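You operate a simulated robot arm through the tools that you are given. There is no shell and no other tool. Be economical: measure what you need, move in short steps, check, and stop when the job is done.

You are at the controls of a simulated robot arm. One attempt, no reset.

TASK
Switch on the desk gauge and zero it on the 20.50 block.
Fine: leave that block under the probe; don't press save; leave the limit dial as it is.

The check looks at the end state, three seconds after you hand in, the way a careful person would. Anything else that was tipped, shoved, dropped, spilled or broken makes it a failure.

THE ROBOT
A 7-joint arm with a two-finger parallel gripper, fixed in place. Base frame: the origin is at the foot of the arm, x ahead of it, y to its left, z up; the work surface is at about z = 0.76. Readings come in m, rad, newtons and seconds.
With the tool pointing down near the work surface it reaches from about 0.3 to 0.7 m from the base axis. Its first joint turns from -1.152 to 1.152 rad. Payload 1.57 kg.
Tool frame: the origin (TCP) lies between the finger pads and is the grasp point; the fingertips stand 0.03 m ahead of it; z points along the fingers, y is the line along which they close. The gripper opens to 0.11 m. The fingers are 0.024 m wide and 0.012 m thick; the gripper's body (0.048 by 0.112 m) begins 0.078 m behind the TCP.
Orientation is that of the tool frame in the base frame, as [roll, pitch, yaw] about the fixed x, y, z axes, in that order (R = Rz(yaw) Ry(pitch) Rx(roll)). With the fingers straight down and closing along the base's y, the tool's x points along the base's -x, its y along +y and its z along -z.

THE INTERFACE
- The arm moves only by the tool apply_moves. Its argument "plan" is a list of rows, each a list of 7 numbers: the gripper command, from -1 (fully open) to 1 (shut), values between in proportion, then the shift along the base's x, y, z in m, then the turn, a rotation vector about the base's x, y, z in rad. In form: [[grip, dx, dy, dz, rx, ry, rz], ...]. A call has 1 to 8 rows; each row shifts and turns the commanded pose from where the row before left it. A row lasts 0.2 s, in which the tool goes at most 0.05 m and 0.15 rad; a call with a longer step from one row to the next is refused whole, and so is a gripper value outside its range. Where a pose cannot be reached the arm comes as near as it can. A force on the tool above 50 N (or 10 N above the force at the start of the call, whichever is more), or a blocked arm, ends the call early, and 0.2 s more pass. The fingers move at their own pace (about 0.108 m/s each) and stop on an object; they squeeze with about 38 N. The grip force told is the motor's: it shows also when the fingers shut on nothing. Time passes only in rows, and 0.2 s behind the last, so rows that do not move let the fingers close. It gives the time, the measured TCP pose, the force on the tool (base axes), the opening and the grip force at its end, in the units of the frame above (readings bear some noise), and new pictures: "show" is both (left out), scene, wrist or none.
- Cameras (640 x 400 px; columns grow to the right, rows downward): "scene" is fixed at [0.1741, -0.3943, 1.4121]; the picture's right is [0.73, -0.69, 0.00], its down [-0.34, -0.36, -0.87] and it looks along [0.60, 0.63, -0.49] (base axes); focal length 331 px, centre (320, 200). "wrist" rides on the gripper at [0.07, 0.016, -0.141] in the tool frame; the picture's right is [-0.23, 0.97, 0.00], its down [-0.85, -0.20, -0.48] and it looks along [-0.47, -0.11, 0.88] (tool axes); focal length 222 px, centre (320, 200). There is no depth. A picture from a camera that has moved, and an enlarged one, comes with that camera's place and axes in the base frame and with its lens.
- close_up(camera, box): a new picture of the part [left, top, right, bottom] of that camera's present view, enlarged. The clock stands still meanwhile.
- close_job(): hands the job in; it is judged then, once.

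Go step by step. Nothing tells you positions but the pictures and the camera data: compare them with the known pose of the tool, close in by small moves and look again before you grip or let go. The budget is 120 turns and 170 pictures, counting those below and the enlarged ones. Unless the task says otherwise, let go and move clear before handing in, and close with one line.

The tools are called after ">>>" by a JSON object that holds its "method" and its "body". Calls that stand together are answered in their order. apply_moves: Moves the arm, as the interface text tells. Its arguments: {"type":"object","properties":{"plan":{"type":"array"},"show":{"type":"string","enum":["both","scene","wrist","none"]}},"required":["plan"]} The other tools are called the same way: close_up (camera, box) takes an enlarged picture of a part of a camera's view; close_job () hands the job in.

At the start:

```text
t: 0.0
ee_pos: [0.4027, 0.0761, 1.2075]
ee_rot: [3.142, 0.001, 3.141]
ft_force: [0.1, 0.1, 0.4]
opening: 0.1103
grip_force: 0.0
```

scene: 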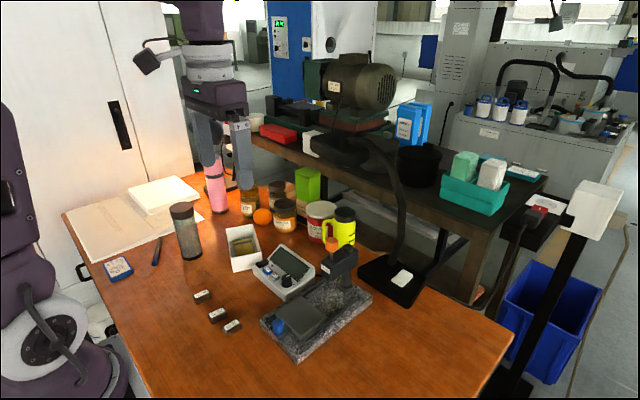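
wrist: 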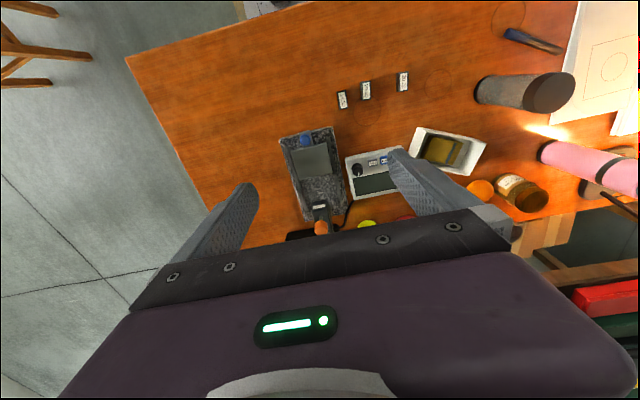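

I see three small gauge blocks, a display unit and a granite stand with a probe. I take close-ups first to read the labels and controls.

>>> {"method": "close_up", "body": {"camera": "scene", "box": [180, 270, 260, 350]}}

>>> {"method": "close_up", "body": {"camera": "scene", "box": [240, 225, 380, 365]}}

>>> {"method": "close_up", "body": {"camera": "wrist", "box": [270, 60, 430, 220]}}

```text
5.00 times, centred on (220, 310) of scene
camera zoom: at [0.1741, -0.3943, 1.4121], right [0.73, -0.69, 0.0], down [-0.34, -0.36, -0.87], along [0.6, 0.63, -0.49], focal length 1653 px, centre (820, -350)
```

zoom: 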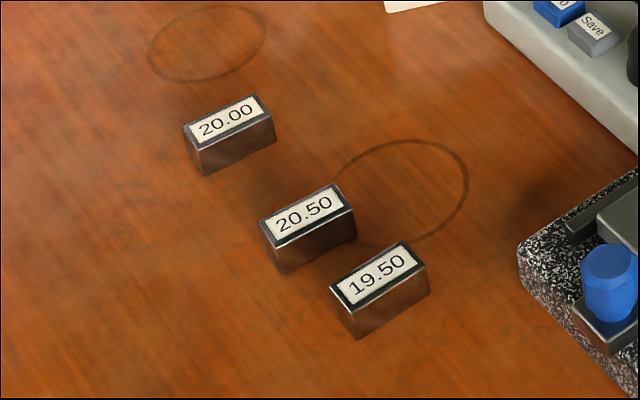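

```text
2.86 times, centred on (310, 295) of scene
camera zoom: at [0.1741, -0.3943, 1.4121], right [0.73, -0.69, 0.0], down [-0.34, -0.36, -0.87], along [0.6, 0.63, -0.49], focal length 945 px, centre (349, -71)
```

zoom: 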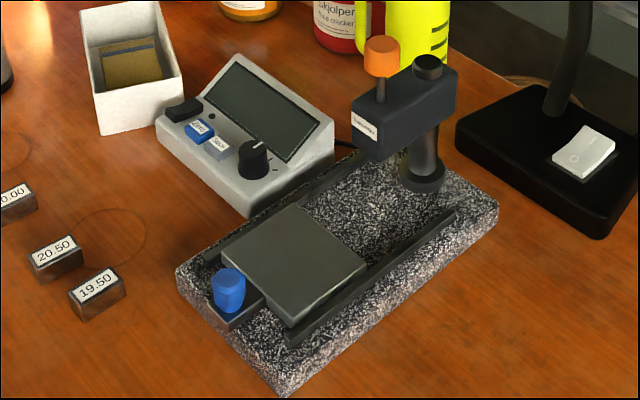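

```text
2.50 times, centred on (350, 140) of wrist
camera zoom: at [0.3325, 0.0919, 1.3488], right [0.23, 0.97, 0.0], down [0.85, -0.2, 0.48], along [0.47, -0.11, -0.88], focal length 555 px, centre (245, 350)
```

zoom: 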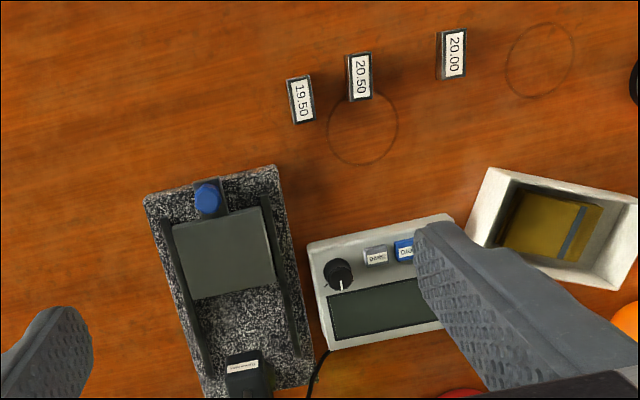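

The 20.50 block sits near (0.38, 0.185), its long side along x. The buttons are near (0.55, 0.21 to 0.24), the stage plate near (0.51, 0.025) and the probe near x ≈ 0.61. I move lower for a better look at the gauge.

>>> {"method": "apply_moves", "body": {"plan": [[0.2, 0, 0.02, -0.05, 0, 0, 0], [0.2, 0, 0.02, -0.045, 0, 0, 0], [0.2, -0.01, 0.02, -0.045, 0, 0, 0], [0.2, -0.01, 0.02, -0.04, 0, 0, 0], [0.2, 0, 0.02, -0.04, 0, 0, 0]]}}

```text
refused: row 1 steps farther than a row can; nothing moved
```

I shorten the steps so that each row stays inside the limit.

>>> {"method": "apply_moves", "body": {"plan": [[0.2, 0, 0.02, -0.04, 0, 0, 0], [0.2, 0, 0.02, -0.04, 0, 0, 0], [0.2, -0.01, 0.02, -0.04, 0, 0, 0], [0.2, -0.01, 0.02, -0.04, 0, 0, 0], [0.2, 0, 0.02, -0.04, 0, 0, 0]]}}

```text
t: 1.2
ee_pos: [0.3805, 0.1757, 1.0067]
ee_rot: [3.141, 0.0, 3.138]
ft_force: [0.0, 0.4, -0.3]
opening: 0.0439
grip_force: 0.0
camera wrist: at [0.3118, 0.1915, 1.1482], right [0.23, 0.97, 0.0], down [0.86, -0.2, 0.48], along [0.47, -0.11, -0.88], focal length 222 px, centre (320, 200)
```

scene: 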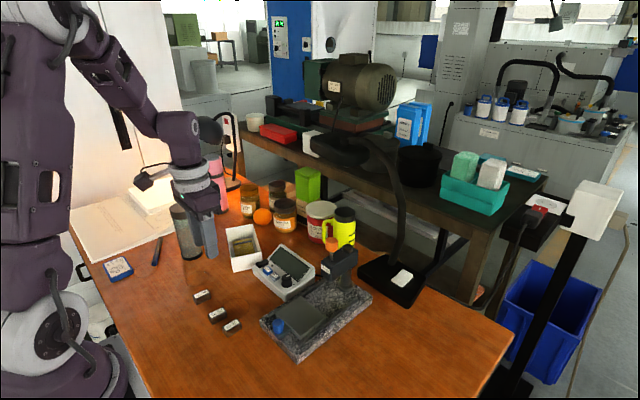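
wrist: 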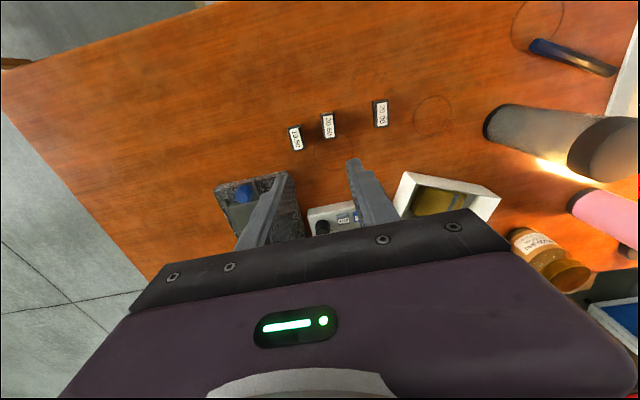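

>>> {"method": "close_up", "body": {"camera": "scene", "box": [245, 235, 325, 305]}}

>>> {"method": "close_up", "body": {"camera": "scene", "box": [310, 225, 370, 305]}}

>>> {"method": "close_up", "body": {"camera": "wrist", "box": [280, 85, 400, 160]}}

```text
5.71 times, centred on (285, 270) of scene
camera zoom: at [0.174, -0.3943, 1.4121], right [0.73, -0.69, 0.0], down [-0.34, -0.36, -0.87], along [0.6, 0.63, -0.49], focal length 1889 px, centre (520, -200)
```

zoom: 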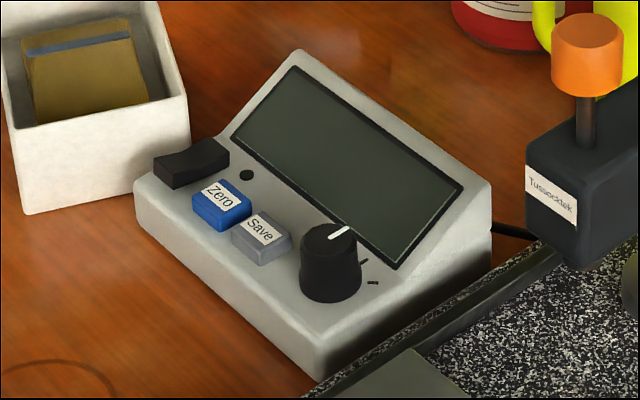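

```text
5.00 times, centred on (340, 265) of scene
camera zoom: at [0.174, -0.3943, 1.4121], right [0.73, -0.69, 0.0], down [-0.34, -0.36, -0.87], along [0.6, 0.63, -0.49], focal length 1653 px, centre (220, -125)
```

zoom: 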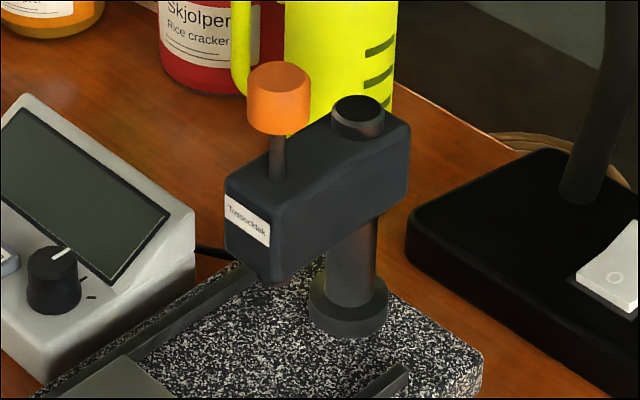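

```text
5.33 times, centred on (340, 122) of wrist
camera zoom: at [0.3118, 0.1915, 1.1482], right [0.23, 0.97, 0.0], down [0.86, -0.2, 0.48], along [0.47, -0.11, -0.88], focal length 1185 px, centre (213, 613)
```

zoom: 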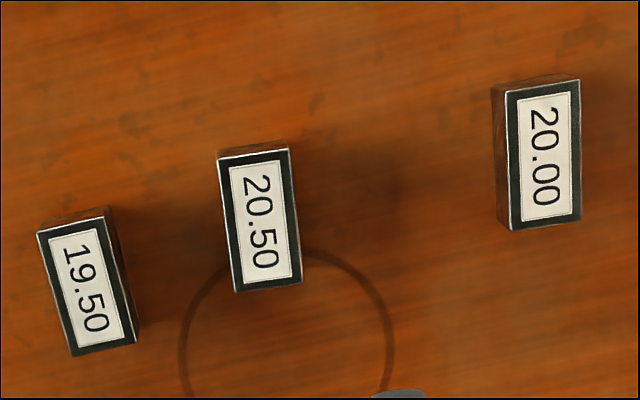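

I found the block's position (0.380, 0.188, long axis about -0.07 rad from x). Next I look at the power rocker from nearer.

>>> {"method": "apply_moves", "body": {"plan": [[1, 0.04, 0.02, -0.02, 0, 0, 0], [1, 0.04, 0.015, -0.02, 0, 0, 0], [1, 0, 0, -0.02, 0, 0, 0]], "show": "wrist"}}

```text
t: 2.0
ee_pos: [0.4604, 0.2104, 0.9471]
ee_rot: [-3.141, 0.0, -3.141]
ft_force: [0.4, -0.4, 0.5]
opening: 0.0002
grip_force: 21.1
camera wrist: at [0.3908, 0.2251, 1.0882], right [0.23, 0.97, 0.0], down [0.86, -0.2, 0.48], along [0.47, -0.11, -0.88], focal length 222 px, centre (320, 200)
```

wrist: 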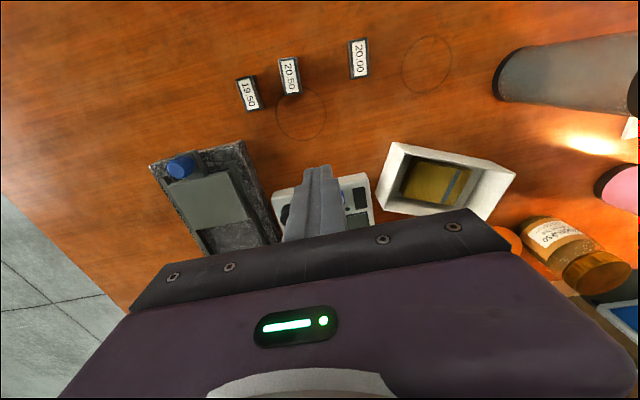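

>>> {"method": "close_up", "body": {"camera": "wrist", "box": [265, 160, 385, 240]}}

>>> {"method": "close_up", "body": {"camera": "scene", "box": [255, 250, 295, 280]}}

```text
5.00 times, centred on (325, 200) of wrist
camera zoom: at [0.3908, 0.2251, 1.0882], right [0.23, 0.97, 0.0], down [0.86, -0.2, 0.48], along [0.47, -0.11, -0.88], focal length 1111 px, centre (295, 200)
```

zoom: 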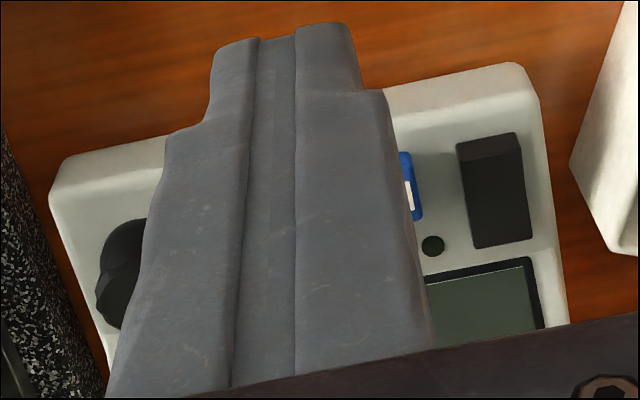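

```text
13.33 times, centred on (275, 265) of scene
camera zoom: at [0.1741, -0.3943, 1.4121], right [0.73, -0.69, 0.0], down [-0.34, -0.36, -0.87], along [0.6, 0.63, -0.49], focal length 4409 px, centre (920, -667)
```

zoom: 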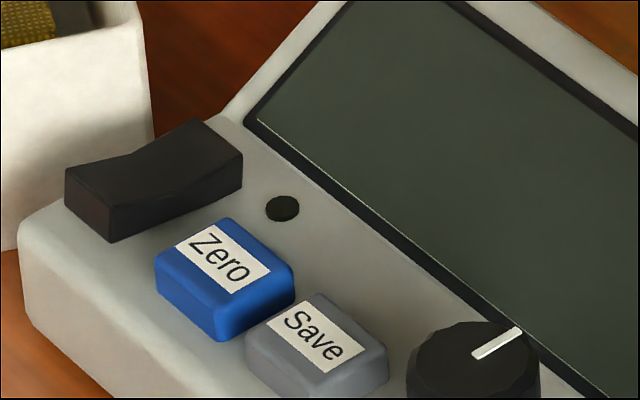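

The rocker (x 0.541 to 0.568, y ≈ 0.244) seems to have its front half raised. I hover the closed fingertips over that front half and check before pressing.

>>> {"method": "apply_moves", "body": {"plan": [[1, 0.04, 0.017, 0, 0, 0, 0], [1, 0.037, 0.016, -0.02, 0, 0, 0], [1, 0, 0, -0.04, 0, 0, 0], [1, 0, 0, -0.033, 0, 0, 0], [1, 0, 0, 0, 0, 0, 0]]}}

>>> {"method": "close_up", "body": {"camera": "scene", "box": [245, 235, 305, 285]}}

>>> {"method": "close_up", "body": {"camera": "wrist", "box": [260, 140, 400, 240]}}

```text
t: 3.2
ee_pos: [0.5411, 0.2447, 0.8554]
ee_rot: [3.141, 0.0, -3.141]
ft_force: [-0.4, 0.0, 0.4]
opening: 0.0001
grip_force: 21.2
camera wrist: at [0.4711, 0.2595, 0.9977], right [0.23, 0.97, 0.0], down [0.86, -0.2, 0.48], along [0.47, -0.11, -0.88], focal length 222 px, centre (320, 200)
```

scene: 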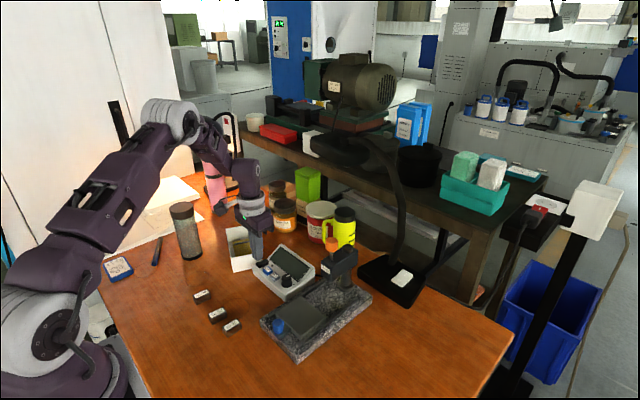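
wrist: 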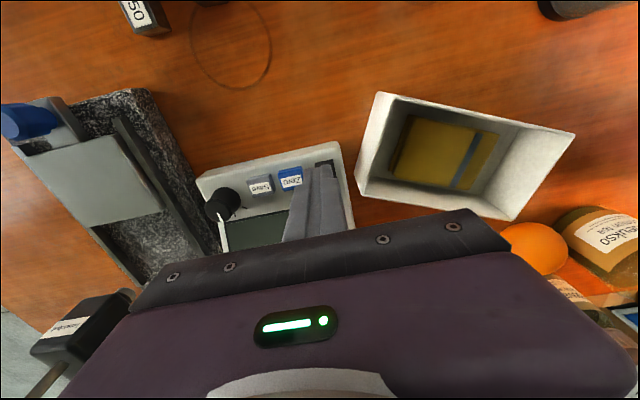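

```text
8.00 times, centred on (275, 260) of scene
camera zoom: at [0.1741, -0.3943, 1.4121], right [0.73, -0.69, 0.0], down [-0.34, -0.36, -0.87], along [0.6, 0.63, -0.49], focal length 2645 px, centre (680, -280)
```

zoom: 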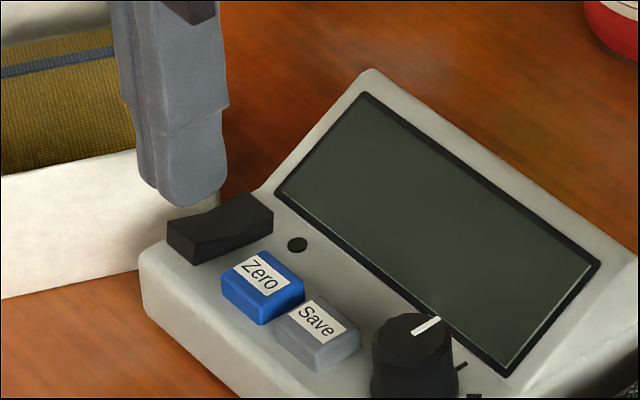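

```text
4.00 times, centred on (330, 190) of wrist
camera zoom: at [0.4711, 0.2595, 0.9977], right [0.23, 0.97, 0.0], down [0.86, -0.2, 0.48], along [0.47, -0.11, -0.88], focal length 888 px, centre (280, 240)
```

zoom: 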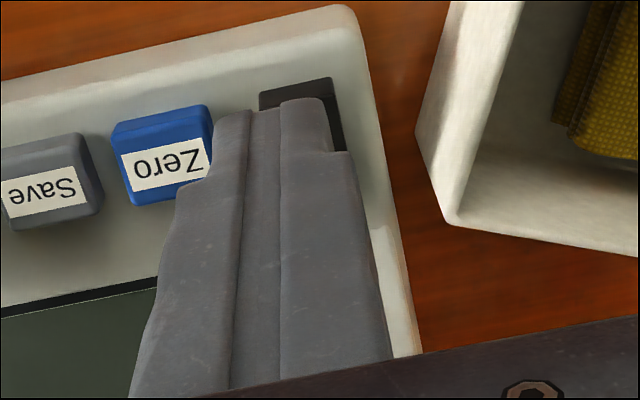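

The tip needs to go about 6 mm to +y and 7 mm back to sit on the front half. I then press down in small steps.

>>> {"method": "apply_moves", "body": {"plan": [[1, -0.009, 0.006, 0, 0, 0, 0], [1, 0, 0, -0.008, 0, 0, 0], [1, 0, 0, -0.006, 0, 0, 0], [1, 0, 0, -0.004, 0, 0, 0]], "show": "none"}}

>>> {"method": "close_up", "body": {"camera": "scene", "box": [245, 235, 305, 285]}}

```text
t: 4.2
ee_pos: [0.5311, 0.2513, 0.8366]
ee_rot: [3.141, -0.001, -3.141]
ft_force: [0.4, -0.7, 0.0]
opening: 0.0
grip_force: 21.5
```

```text
8.00 times, centred on (275, 260) of scene
camera zoom: at [0.1741, -0.3943, 1.4121], right [0.73, -0.69, 0.0], down [-0.34, -0.36, -0.87], along [0.6, 0.63, -0.49], focal length 2645 px, centre (680, -280)
```

zoom: 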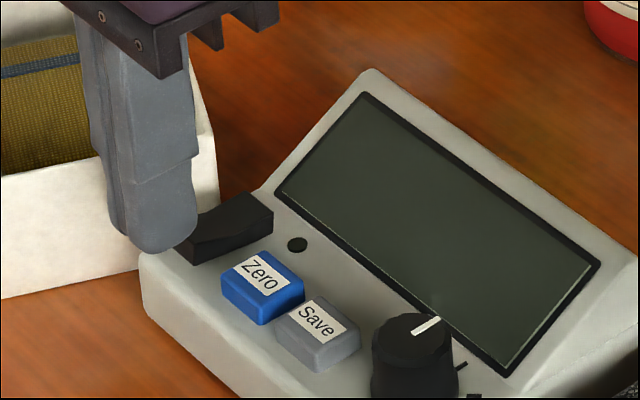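

No contact yet, and the tip looks slightly too far forward. I shift it +6 mm in x and -3 mm in y, then press on.

>>> {"method": "apply_moves", "body": {"plan": [[1, 0.006, -0.003, 0, 0, 0, 0], [1, 0, 0, -0.003, 0, 0, 0], [1, 0, 0, -0.003, 0, 0, 0]], "show": "none"}}

>>> {"method": "close_up", "body": {"camera": "scene", "box": [245, 235, 305, 285]}}

>>> {"method": "close_up", "body": {"camera": "wrist", "box": [260, 140, 400, 240]}}

```text
t: 5.0
ee_pos: [0.5362, 0.2474, 0.8333]
ee_rot: [-3.141, 0.001, 3.141]
ft_force: [-9.0, -3.8, 32.9]
opening: 0.0003
grip_force: 21.5
```

```text
8.00 times, centred on (275, 260) of scene
camera zoom: at [0.1733, -0.3946, 1.4121], right [0.73, -0.69, 0.0], down [-0.34, -0.35, -0.87], along [0.6, 0.63, -0.49], focal length 2645 px, centre (680, -280)
```

zoom: 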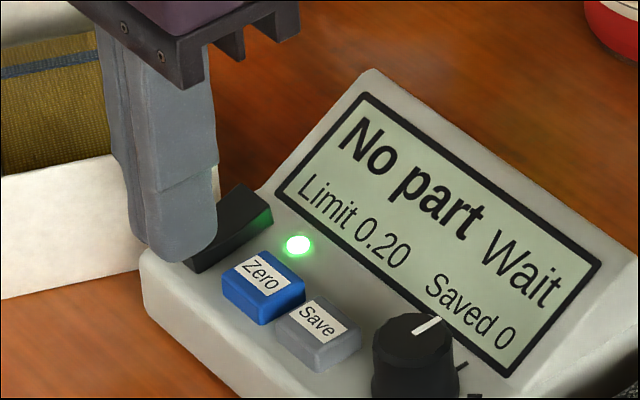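

```text
4.00 times, centred on (330, 190) of wrist
camera zoom: at [0.4664, 0.2629, 0.9734], right [0.23, 0.97, 0.0], down [0.85, -0.2, 0.48], along [0.47, -0.11, -0.88], focal length 888 px, centre (280, 240)
```

zoom: 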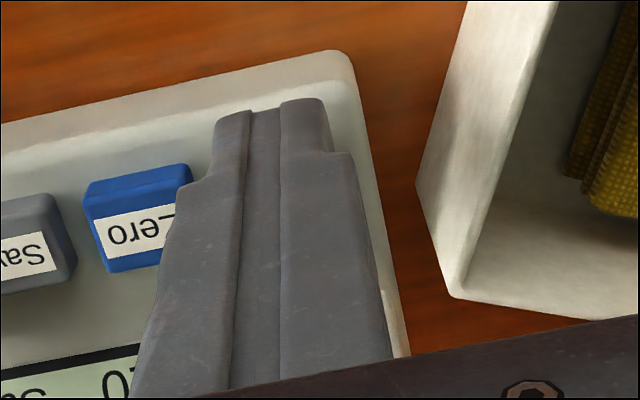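

The gauge is on and reads "No part / Wait". I rise and go above the 20.50 block.

>>> {"method": "apply_moves", "body": {"plan": [[1, 0, 0, 0.04, 0, 0, 0], [0.2, 0, 0, 0.045, 0, 0, 0], [0.2, -0.045, -0.015, 0, 0, 0, -0.03], [0.2, -0.045, -0.015, 0, 0, 0, -0.02], [0.2, -0.045, -0.015, 0, 0, 0, -0.023], [0.2, -0.021, -0.0155, -0.03, 0, 0, 0], [0.2, 0, 0, 0, 0, 0, 0]]}}

>>> {"method": "close_up", "body": {"camera": "wrist", "box": [230, 100, 410, 240]}}

>>> {"method": "close_up", "body": {"camera": "scene", "box": [180, 260, 260, 340]}}

```text
t: 6.6
ee_pos: [0.3781, 0.1915, 0.8896]
ee_rot: [3.141, -0.001, 3.069]
ft_force: [-0.4, -0.7, 0.8]
opening: 0.044
grip_force: 0.1
camera wrist: at [0.3098, 0.2122, 1.0307], right [0.3, 0.95, 0.0], down [0.84, -0.26, 0.48], along [0.46, -0.14, -0.88], focal length 222 px, centre (320, 200)
```

scene: 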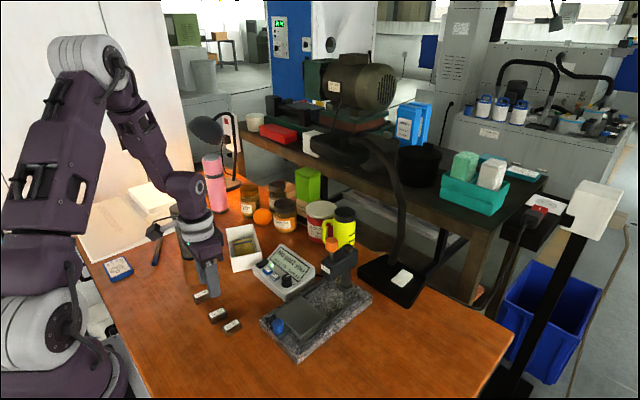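
wrist: 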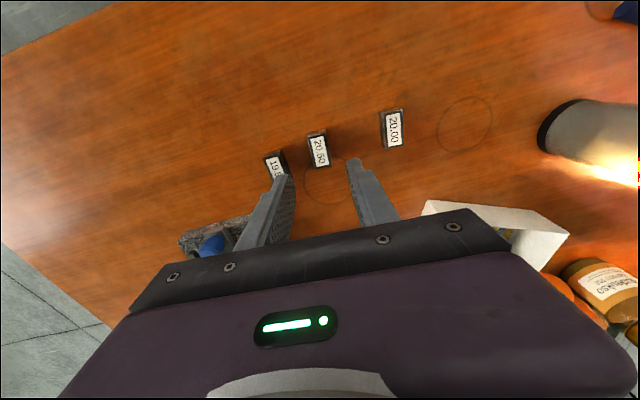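

```text
2.86 times, centred on (320, 170) of wrist
camera zoom: at [0.3098, 0.2122, 1.0307], right [0.3, 0.95, 0.0], down [0.84, -0.26, 0.48], along [0.46, -0.14, -0.88], focal length 635 px, centre (320, 286)
```

zoom: 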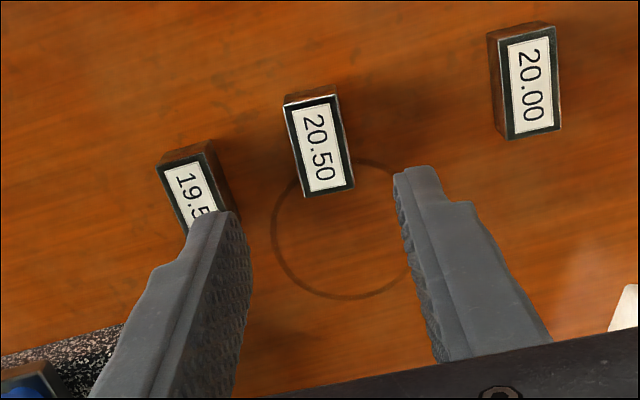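

```text
5.00 times, centred on (220, 300) of scene
camera zoom: at [0.174, -0.3943, 1.4121], right [0.73, -0.69, 0.0], down [-0.34, -0.36, -0.87], along [0.6, 0.63, -0.49], focal length 1653 px, centre (820, -300)
```

zoom: 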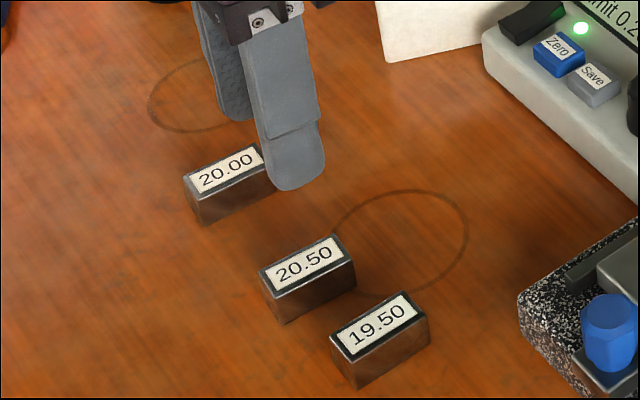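

The gripper is centred on the 20.50 block. I narrow it a little to clear the 19.50 block, turn slightly and go down.

>>> {"method": "apply_moves", "body": {"plan": [[0.36, 0, 0, -0.02, 0, 0, -0.025], [0.36, 0, 0, -0.03, 0, 0, 0], [0.36, 0, 0, -0.02, 0, 0, 0], [0.36, 0, 0, 0, 0, 0, 0]]}}

>>> {"method": "close_up", "body": {"camera": "wrist", "box": [230, 100, 410, 240]}}

>>> {"method": "close_up", "body": {"camera": "scene", "box": [180, 260, 260, 340]}}

```text
t: 7.6
ee_pos: [0.3792, 0.1876, 0.8146]
ee_rot: [-3.141, 0.0, 3.042]
ft_force: [0.2, -0.7, 0.0]
opening: 0.0352
grip_force: 0.1
camera wrist: at [0.312, 0.2097, 0.9564], right [0.32, 0.95, 0.0], down [0.83, -0.28, 0.48], along [0.45, -0.15, -0.88], focal length 222 px, centre (320, 200)
```

scene: 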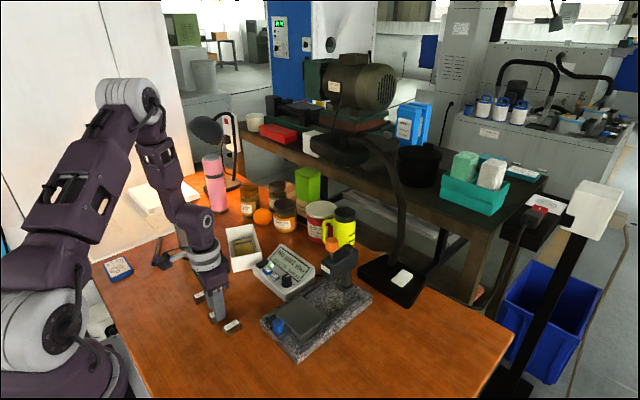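
wrist: 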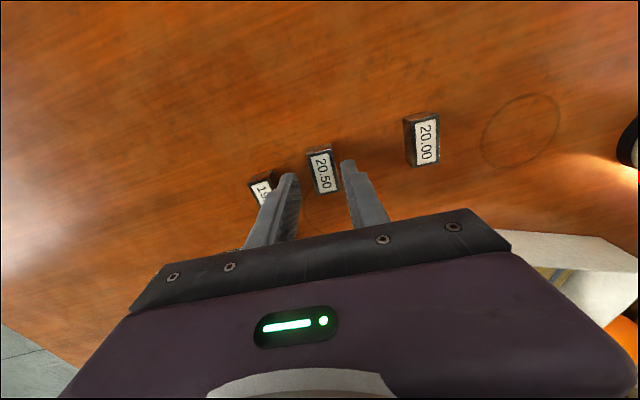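

```text
2.86 times, centred on (320, 170) of wrist
camera zoom: at [0.312, 0.2097, 0.9564], right [0.32, 0.95, 0.0], down [0.83, -0.28, 0.48], along [0.45, -0.15, -0.88], focal length 635 px, centre (320, 286)
```

zoom: 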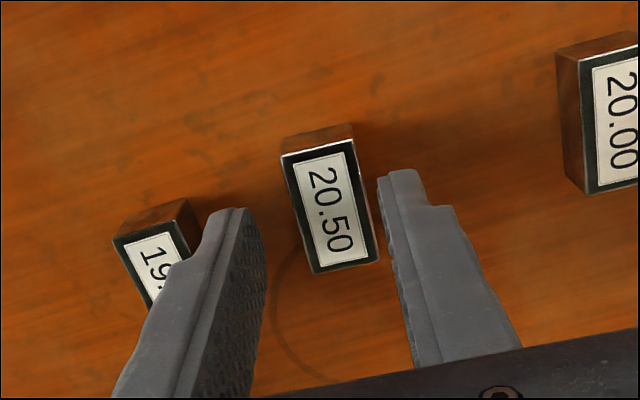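

```text
5.00 times, centred on (220, 300) of scene
camera zoom: at [0.1741, -0.3943, 1.4121], right [0.73, -0.69, 0.0], down [-0.34, -0.36, -0.87], along [0.6, 0.63, -0.49], focal length 1653 px, centre (820, -300)
```

zoom: 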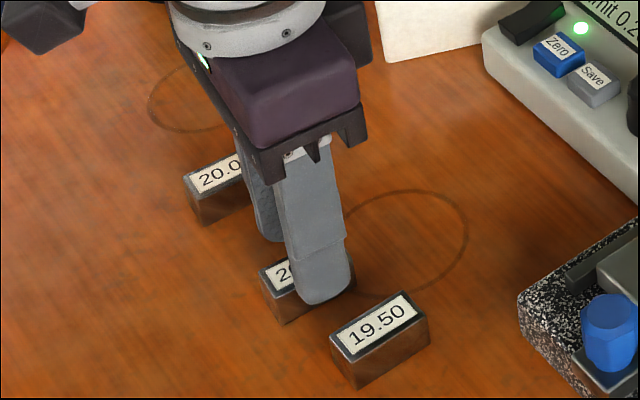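

I shift 3.5 mm to +y and 2 mm back, go down around the block and close.

>>> {"method": "apply_moves", "body": {"plan": [[0.36, -0.002, 0.0035, 0, 0, 0, 0], [0.36, 0, 0, -0.012, 0, 0, 0], [0.36, 0, 0, -0.009, 0, 0, 0], [1, 0, 0, 0, 0, 0, 0], [1, 0, 0, 0, 0, 0, 0]], "show": "none"}}

>>> {"method": "close_up", "body": {"camera": "wrist", "box": [230, 100, 410, 240]}}

```text
t: 8.8
ee_pos: [0.3779, 0.1911, 0.7936]
ee_rot: [3.14, -0.001, 3.043]
ft_force: [-0.8, 1.2, 10.0]
opening: 0.021
grip_force: 34.4
```

```text
2.86 times, centred on (320, 170) of wrist
camera zoom: at [0.3097, 0.2132, 0.9354], right [0.32, 0.95, 0.0], down [0.83, -0.28, 0.48], along [0.45, -0.15, -0.88], focal length 635 px, centre (320, 286)
```

zoom: 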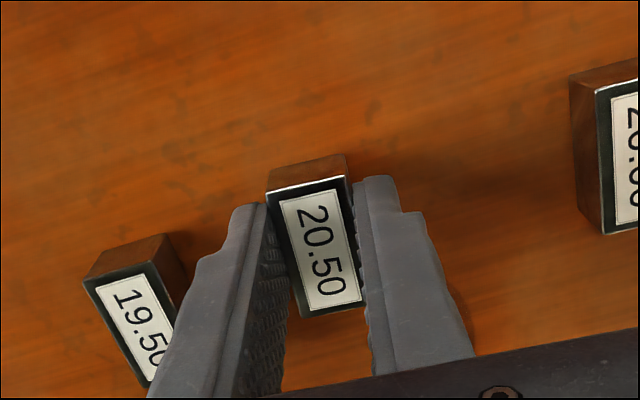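

The block is gripped (opening 0.021). I lift it and move toward the stage for a close look.

>>> {"method": "apply_moves", "body": {"plan": [[1, 0, 0, 0.03, 0, 0, 0], [1, 0, 0, 0.045, 0, 0, 0], [1, 0, 0, 0.045, 0, 0, 0.03], [1, 0.01, -0.045, 0, 0, 0, 0.03], [1, 0.01, -0.045, 0, 0, 0, 0.03], [1, 0.01, -0.045, 0, 0, 0, 0.01], [1, 0.01, -0.03, 0, 0, 0, 0]]}}

>>> {"method": "close_up", "body": {"camera": "wrist", "box": [220, 100, 420, 260]}}

>>> {"method": "close_up", "body": {"camera": "scene", "box": [255, 225, 385, 365]}}

```text
t: 10.4
ee_pos: [0.4194, 0.0259, 0.9152]
ee_rot: [3.141, 0.0, -3.141]
ft_force: [-0.1, -0.3, -1.9]
opening: 0.0213
grip_force: 34.4
camera wrist: at [0.3503, 0.0412, 1.0566], right [0.23, 0.97, 0.0], down [0.86, -0.2, 0.48], along [0.47, -0.11, -0.88], focal length 222 px, centre (320, 200)
```

scene: 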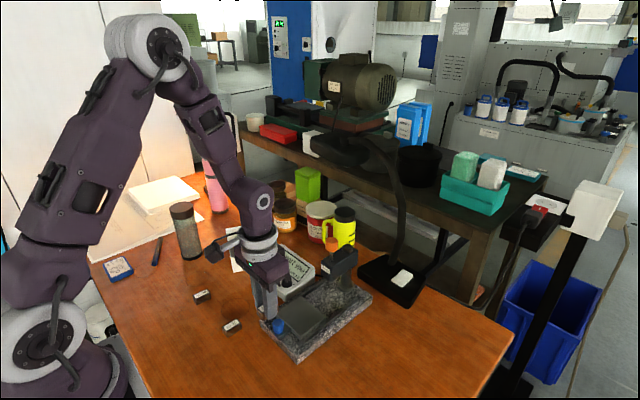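
wrist: 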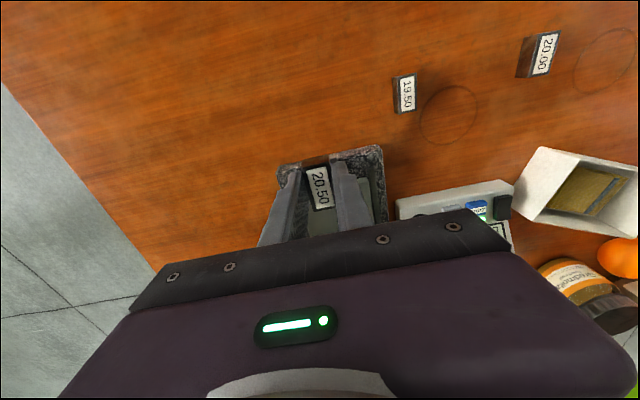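

```text
2.50 times, centred on (320, 180) of wrist
camera zoom: at [0.3503, 0.0412, 1.0566], right [0.23, 0.97, 0.0], down [0.86, -0.2, 0.48], along [0.47, -0.11, -0.88], focal length 555 px, centre (320, 250)
```

zoom: 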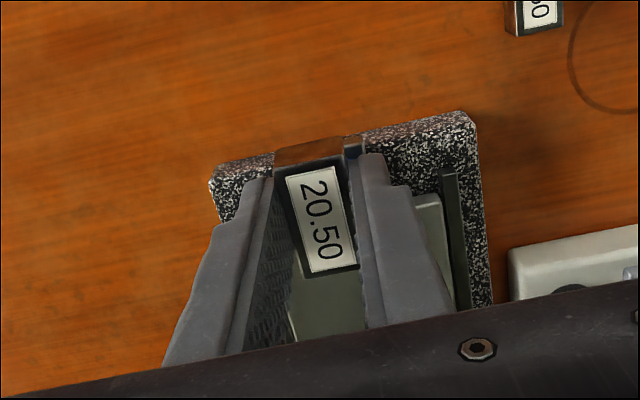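

```text
2.86 times, centred on (320, 295) of scene
camera zoom: at [0.1741, -0.3943, 1.4121], right [0.73, -0.69, 0.0], down [-0.34, -0.36, -0.87], along [0.6, 0.63, -0.49], focal length 945 px, centre (320, -71)
```

zoom: 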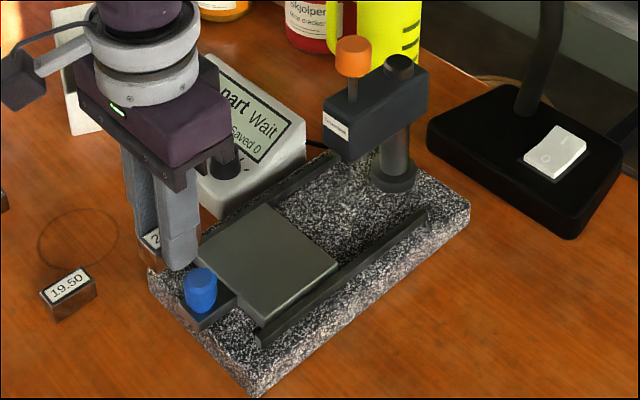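

The plate spans x 0.472 to 0.554 and y -0.018 to 0.074 at z ≈ 0.80, with its centre near (0.513, 0.026). I carry the block over that centre and hover.

>>> {"method": "apply_moves", "body": {"plan": [[1, 0.045, 0, 0, 0, 0, -0.015], [1, 0.045, 0, 0, 0, 0, -0.015], [1, 0.005, 0, -0.03, 0, 0, 0], [1, 0, 0, -0.025, 0, 0, 0], [1, 0, 0, 0, 0, 0, 0]]}}

>>> {"method": "close_up", "body": {"camera": "wrist", "box": [220, 100, 420, 260]}}

>>> {"method": "close_up", "body": {"camera": "scene", "box": [265, 240, 365, 340]}}

```text
t: 11.6
ee_pos: [0.5119, 0.0237, 0.859]
ee_rot: [3.141, -0.001, 3.113]
ft_force: [0.2, 0.6, -1.4]
opening: 0.0214
grip_force: 34.4
camera wrist: at [0.4435, 0.0422, 1.001], right [0.26, 0.97, 0.0], down [0.85, -0.22, 0.48], along [0.46, -0.12, -0.88], focal length 222 px, centre (320, 200)
```

scene: 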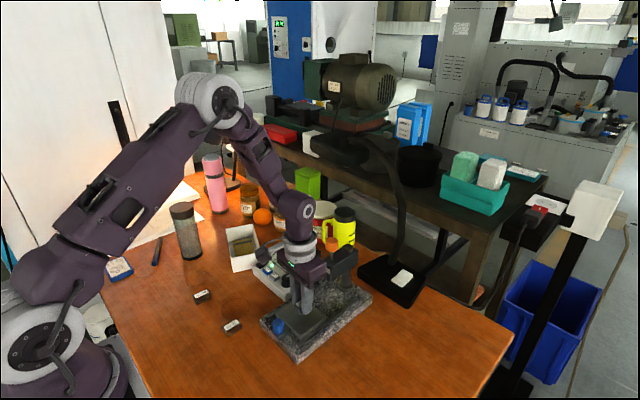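
wrist: 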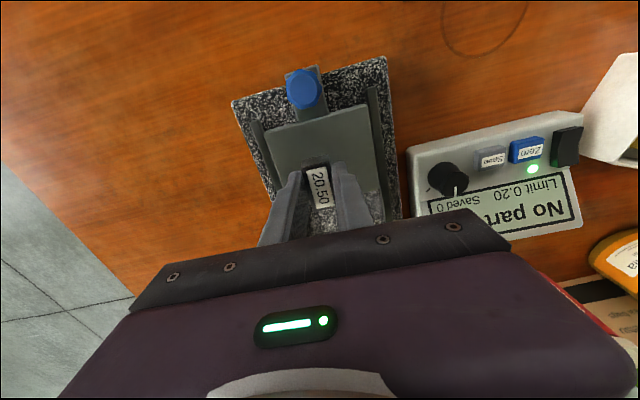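

```text
2.50 times, centred on (320, 180) of wrist
camera zoom: at [0.4435, 0.0422, 1.001], right [0.26, 0.97, 0.0], down [0.85, -0.22, 0.48], along [0.46, -0.12, -0.88], focal length 555 px, centre (320, 250)
```

zoom: 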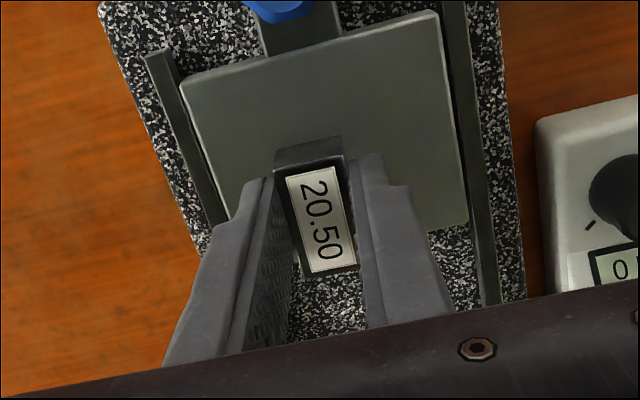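

```text
4.00 times, centred on (315, 290) of scene
camera zoom: at [0.1741, -0.3943, 1.4121], right [0.73, -0.69, 0.0], down [-0.34, -0.36, -0.87], along [0.6, 0.63, -0.49], focal length 1323 px, centre (340, -160)
```

zoom: 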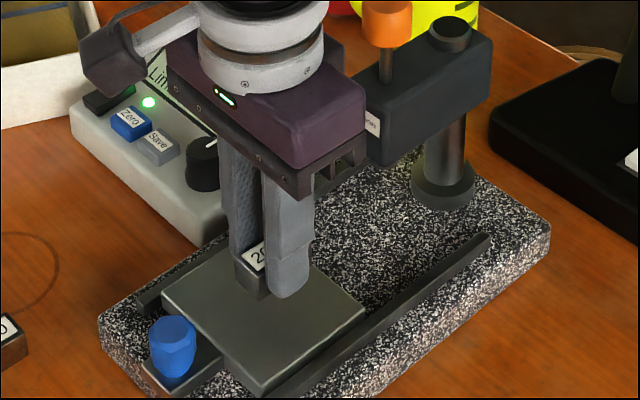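

The plate's centre is nearer (0.510, 0.030), so I correct by (-4, +6) mm and lower gently until contact.

>>> {"method": "apply_moves", "body": {"plan": [[1, -0.004, 0.006, 0, 0, 0, 0.01], [1, 0, 0, -0.01, 0, 0, 0], [1, 0, 0, -0.008, 0, 0, 0], [1, 0, 0, 0, 0, 0, 0]], "show": "none"}}

>>> {"method": "close_up", "body": {"camera": "scene", "box": [275, 265, 345, 335]}}

```text
t: 12.6
ee_pos: [0.5091, 0.0316, 0.841]
ee_rot: [-3.141, 0.001, 3.123]
ft_force: [0.2, -0.7, -1.8]
opening: 0.0216
grip_force: 34.7
```

```text
5.71 times, centred on (310, 300) of scene
camera zoom: at [0.1741, -0.3943, 1.4121], right [0.73, -0.69, 0.0], down [-0.34, -0.36, -0.87], along [0.6, 0.63, -0.49], focal length 1889 px, centre (377, -371)
```

zoom: 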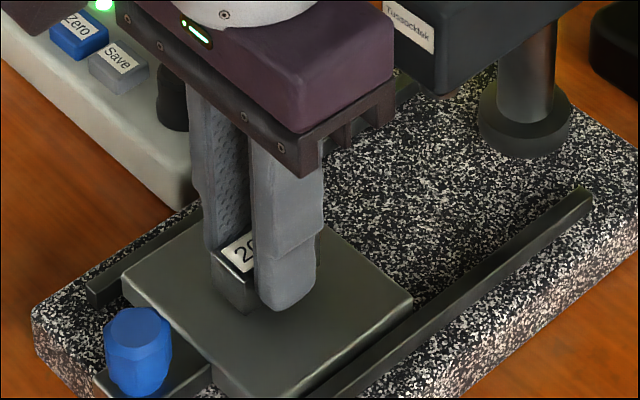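

>>> {"method": "apply_moves", "body": {"plan": [[1, 0, 0, -0.003, 0, 0, 0], [1, 0, 0, -0.002, 0, 0, 0]], "show": "none"}}

>>> {"method": "close_up", "body": {"camera": "scene", "box": [285, 285, 325, 325]}}

```text
t: 13.2
ee_pos: [0.5096, 0.031, 0.838]
ee_rot: [-3.142, 0.002, 3.121]
ft_force: [-3.4, -0.2, 28.0]
opening: 0.0213
grip_force: 34.6
```

```text
10.00 times, centred on (305, 305) of scene
camera zoom: at [0.1735, -0.3943, 1.4122], right [0.73, -0.69, 0.0], down [-0.34, -0.36, -0.87], along [0.6, 0.63, -0.49], focal length 3306 px, centre (470, -850)
```

zoom: 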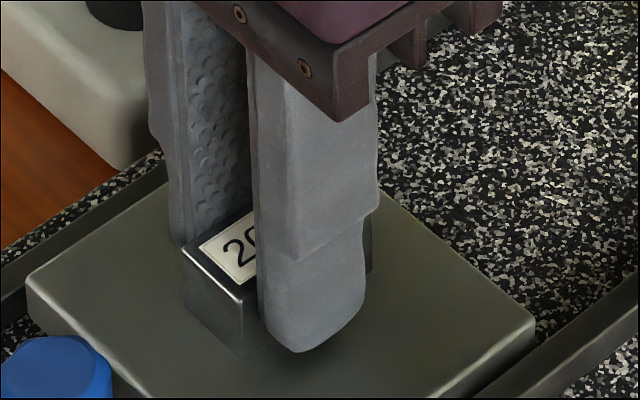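

The block is on the plate. I ease the pressure, open the fingers and rise.

>>> {"method": "apply_moves", "body": {"plan": [[1, 0, 0, 0.0015, 0, 0, 0], [0.4, 0, 0, 0, 0, 0, 0], [0.2, 0, 0, 0, 0, 0, 0], [0.2, 0, 0, 0.02, 0, 0, 0], [0.2, 0, 0, 0.04, 0, 0, 0], [0.2, -0.04, 0, 0.02, 0, 0, 0], [0.2, -0.045, 0, 0.02, 0, 0, 0]]}}

>>> {"method": "close_up", "body": {"camera": "scene", "box": [255, 225, 385, 365]}}

>>> {"method": "close_up", "body": {"camera": "wrist", "box": [220, 100, 420, 260]}}

```text
t: 14.8
ee_pos: [0.4251, 0.0353, 0.9387]
ee_rot: [-3.141, 0.001, 3.122]
ft_force: [-0.4, 0.0, 0.0]
opening: 0.0442
grip_force: 0.1
camera wrist: at [0.3563, 0.0521, 1.0799], right [0.25, 0.97, 0.0], down [0.85, -0.22, 0.48], along [0.46, -0.12, -0.88], focal length 222 px, centre (320, 200)
```

scene: 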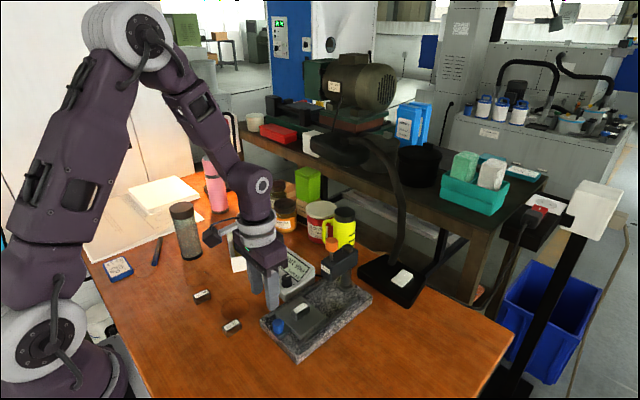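
wrist: 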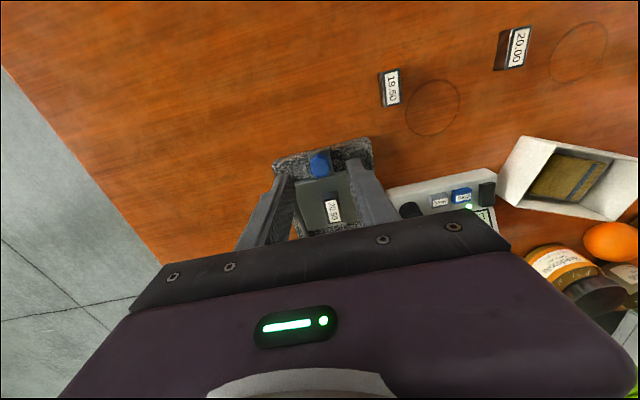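

```text
2.86 times, centred on (320, 295) of scene
camera zoom: at [0.1741, -0.3943, 1.4121], right [0.73, -0.69, 0.0], down [-0.34, -0.36, -0.87], along [0.6, 0.63, -0.49], focal length 945 px, centre (320, -71)
```

zoom: 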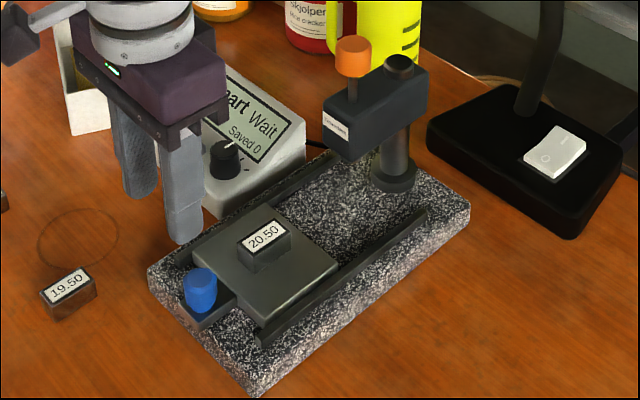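

```text
2.50 times, centred on (320, 180) of wrist
camera zoom: at [0.3563, 0.0521, 1.0799], right [0.25, 0.97, 0.0], down [0.85, -0.22, 0.48], along [0.46, -0.12, -0.88], focal length 555 px, centre (320, 250)
```

zoom: 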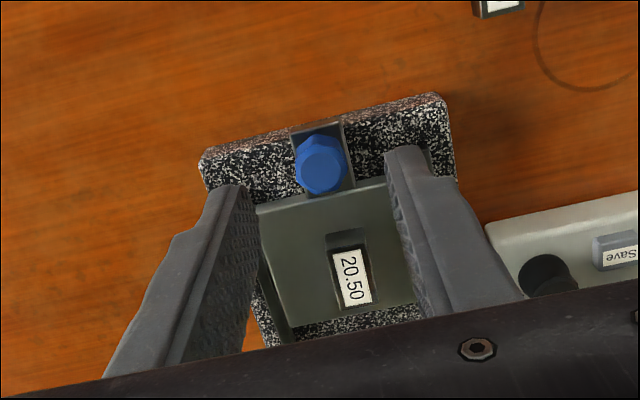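

The block stands at the plate's centre, (0.510, 0.030), in line with the knob at (0.446, 0.030). I close the fingers and go down behind the knob to push the slide.

>>> {"method": "apply_moves", "body": {"plan": [[1, -0.025, -0.004, 0, 0, 0, 0.02], [1, 0, 0, -0.04, 0, 0, 0], [1, 0, 0, -0.04, 0, 0, 0], [1, 0, 0, -0.021, 0, 0, 0], [1, 0, 0, 0, 0, 0, 0]], "show": "none"}}

>>> {"method": "close_up", "body": {"camera": "scene", "box": [255, 275, 335, 355]}}

>>> {"method": "close_up", "body": {"camera": "wrist", "box": [220, 100, 420, 260]}}

```text
t: 16.0
ee_pos: [0.3999, 0.0267, 0.8364]
ee_rot: [-3.14, -0.001, -3.14]
ft_force: [0.1, -0.4, -0.6]
opening: 0.0
grip_force: 20.9
```

```text
5.00 times, centred on (295, 315) of scene
camera zoom: at [0.1741, -0.3943, 1.4121], right [0.73, -0.69, 0.0], down [-0.34, -0.36, -0.87], along [0.6, 0.63, -0.49], focal length 1653 px, centre (445, -375)
```

zoom: 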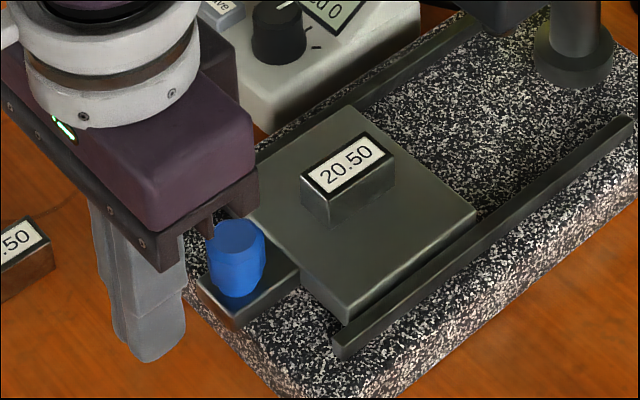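

```text
2.50 times, centred on (320, 180) of wrist
camera zoom: at [0.3301, 0.0429, 0.9786], right [0.23, 0.97, 0.0], down [0.86, -0.2, 0.48], along [0.47, -0.11, -0.88], focal length 555 px, centre (320, 250)
```

zoom: 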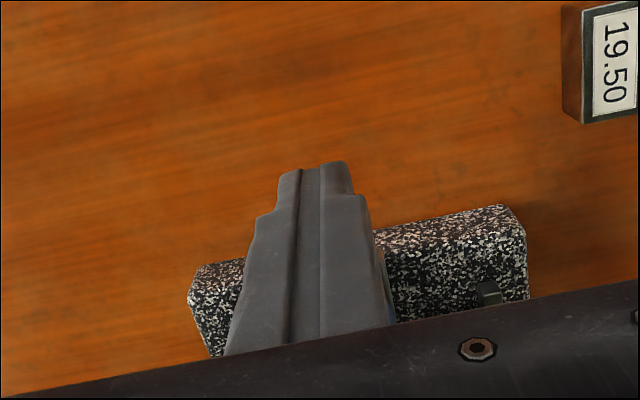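

I raise 3 mm, centre in y and push gently toward +x.

>>> {"method": "apply_moves", "body": {"plan": [[1, 0.01, 0.003, 0.003, 0, 0, 0], [1, 0.006, 0, 0, 0, 0, 0], [1, 0.006, 0, 0, 0, 0, 0], [1, 0.006, 0, 0, 0, 0, 0], [1, 0.006, 0, 0, 0, 0, 0], [1, 0.006, 0, 0, 0, 0, 0]], "show": "none"}}

>>> {"method": "close_up", "body": {"camera": "scene", "box": [255, 225, 385, 365]}}

```text
t: 17.4
ee_pos: [0.4389, 0.0297, 0.8399]
ee_rot: [-3.141, 0.001, -3.139]
ft_force: [-1.6, -0.8, 0.3]
opening: 0.0
grip_force: 21.9
```

```text
2.86 times, centred on (320, 295) of scene
camera zoom: at [0.174, -0.3943, 1.4121], right [0.73, -0.69, 0.0], down [-0.34, -0.36, -0.87], along [0.6, 0.63, -0.49], focal length 945 px, centre (320, -71)
```

zoom: 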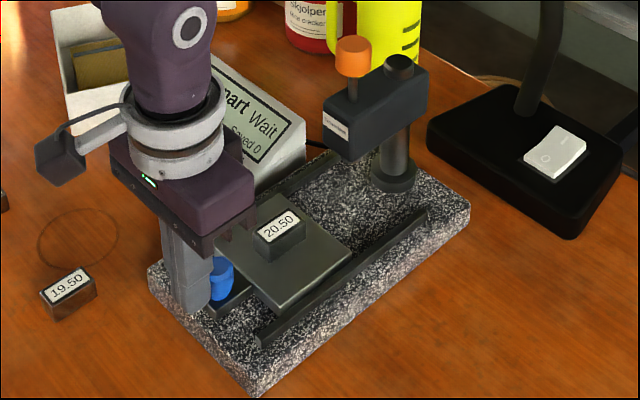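

The slide moves and carries the block with it. I continue.

>>> {"method": "apply_moves", "body": {"plan": [[1, 0.007, 0, 0, 0, 0, 0], [1, 0.007, 0, 0, 0, 0, 0], [1, 0.007, 0, 0, 0, 0, 0], [1, 0.007, 0, 0, 0, 0, 0], [1, 0.007, 0, 0, 0, 0, 0], [1, 0.007, 0, 0, 0, 0, 0], [1, 0.007, 0, 0, 0, 0, 0]], "show": "none"}}

>>> {"method": "close_up", "body": {"camera": "scene", "box": [255, 225, 385, 365]}}

```text
t: 19.0
ee_pos: [0.4876, 0.0316, 0.8401]
ee_rot: [-3.141, 0.0, -3.141]
ft_force: [-0.7, -0.2, -0.2]
opening: 0.0
grip_force: 21.6
```

```text
2.86 times, centred on (320, 295) of scene
camera zoom: at [0.174, -0.3943, 1.4121], right [0.73, -0.69, 0.0], down [-0.34, -0.36, -0.87], along [0.6, 0.63, -0.49], focal length 945 px, centre (320, -71)
```

zoom: 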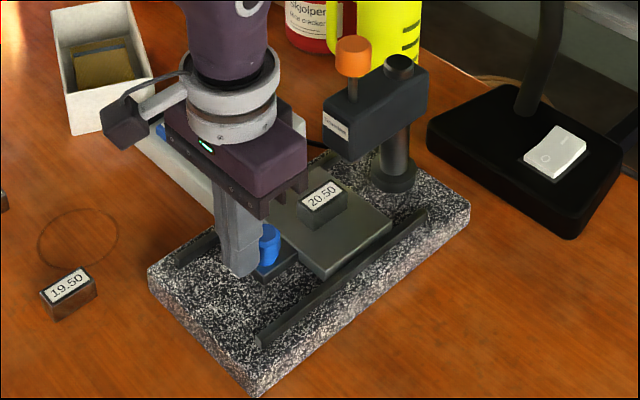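

>>> {"method": "apply_moves", "body": {"plan": [[1, 0.006, 0, 0, 0, 0, 0], [1, 0.006, 0, 0, 0, 0, 0], [1, 0.006, 0, 0, 0, 0, 0]], "show": "none"}}

>>> {"method": "close_up", "body": {"camera": "scene", "box": [275, 225, 385, 325]}}

```text
t: 19.8
ee_pos: [0.5057, 0.0317, 0.8389]
ee_rot: [-3.141, 0.0, -3.138]
ft_force: [-1.3, 0.7, -0.2]
opening: 0.0
grip_force: 22.0
```

```text
4.00 times, centred on (330, 275) of scene
camera zoom: at [0.174, -0.3943, 1.4121], right [0.73, -0.69, 0.0], down [-0.34, -0.36, -0.87], along [0.6, 0.63, -0.49], focal length 1323 px, centre (280, -100)
```

zoom: 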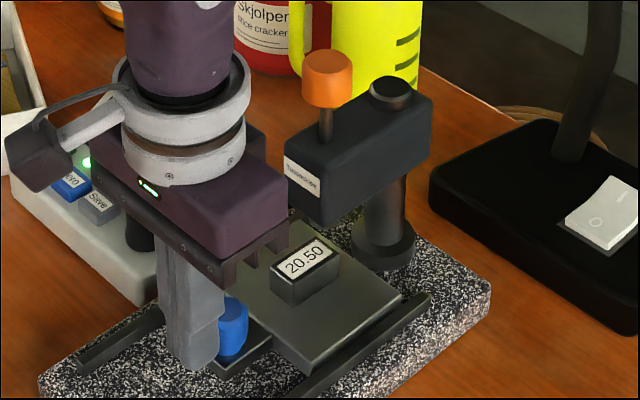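

>>> {"method": "apply_moves", "body": {"plan": [[1, 0.005, 0, 0, 0, 0, 0], [1, 0.004, 0, 0, 0, 0, 0], [1, 0.004, 0, 0, 0, 0, 0]], "show": "none"}}

>>> {"method": "close_up", "body": {"camera": "scene", "box": [275, 225, 385, 325]}}

```text
t: 20.6
ee_pos: [0.5175, 0.0297, 0.8389]
ee_rot: [-3.141, -0.006, -3.139]
ft_force: [-12.9, 0.1, 4.6]
opening: 0.0
grip_force: 21.1
```

```text
4.00 times, centred on (330, 275) of scene
camera zoom: at [0.1737, -0.3943, 1.4122], right [0.73, -0.69, 0.0], down [-0.34, -0.36, -0.87], along [0.6, 0.63, -0.49], focal length 1323 px, centre (280, -100)
```

zoom: 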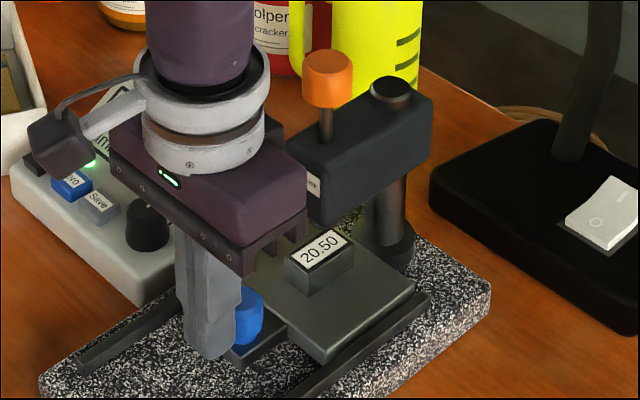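

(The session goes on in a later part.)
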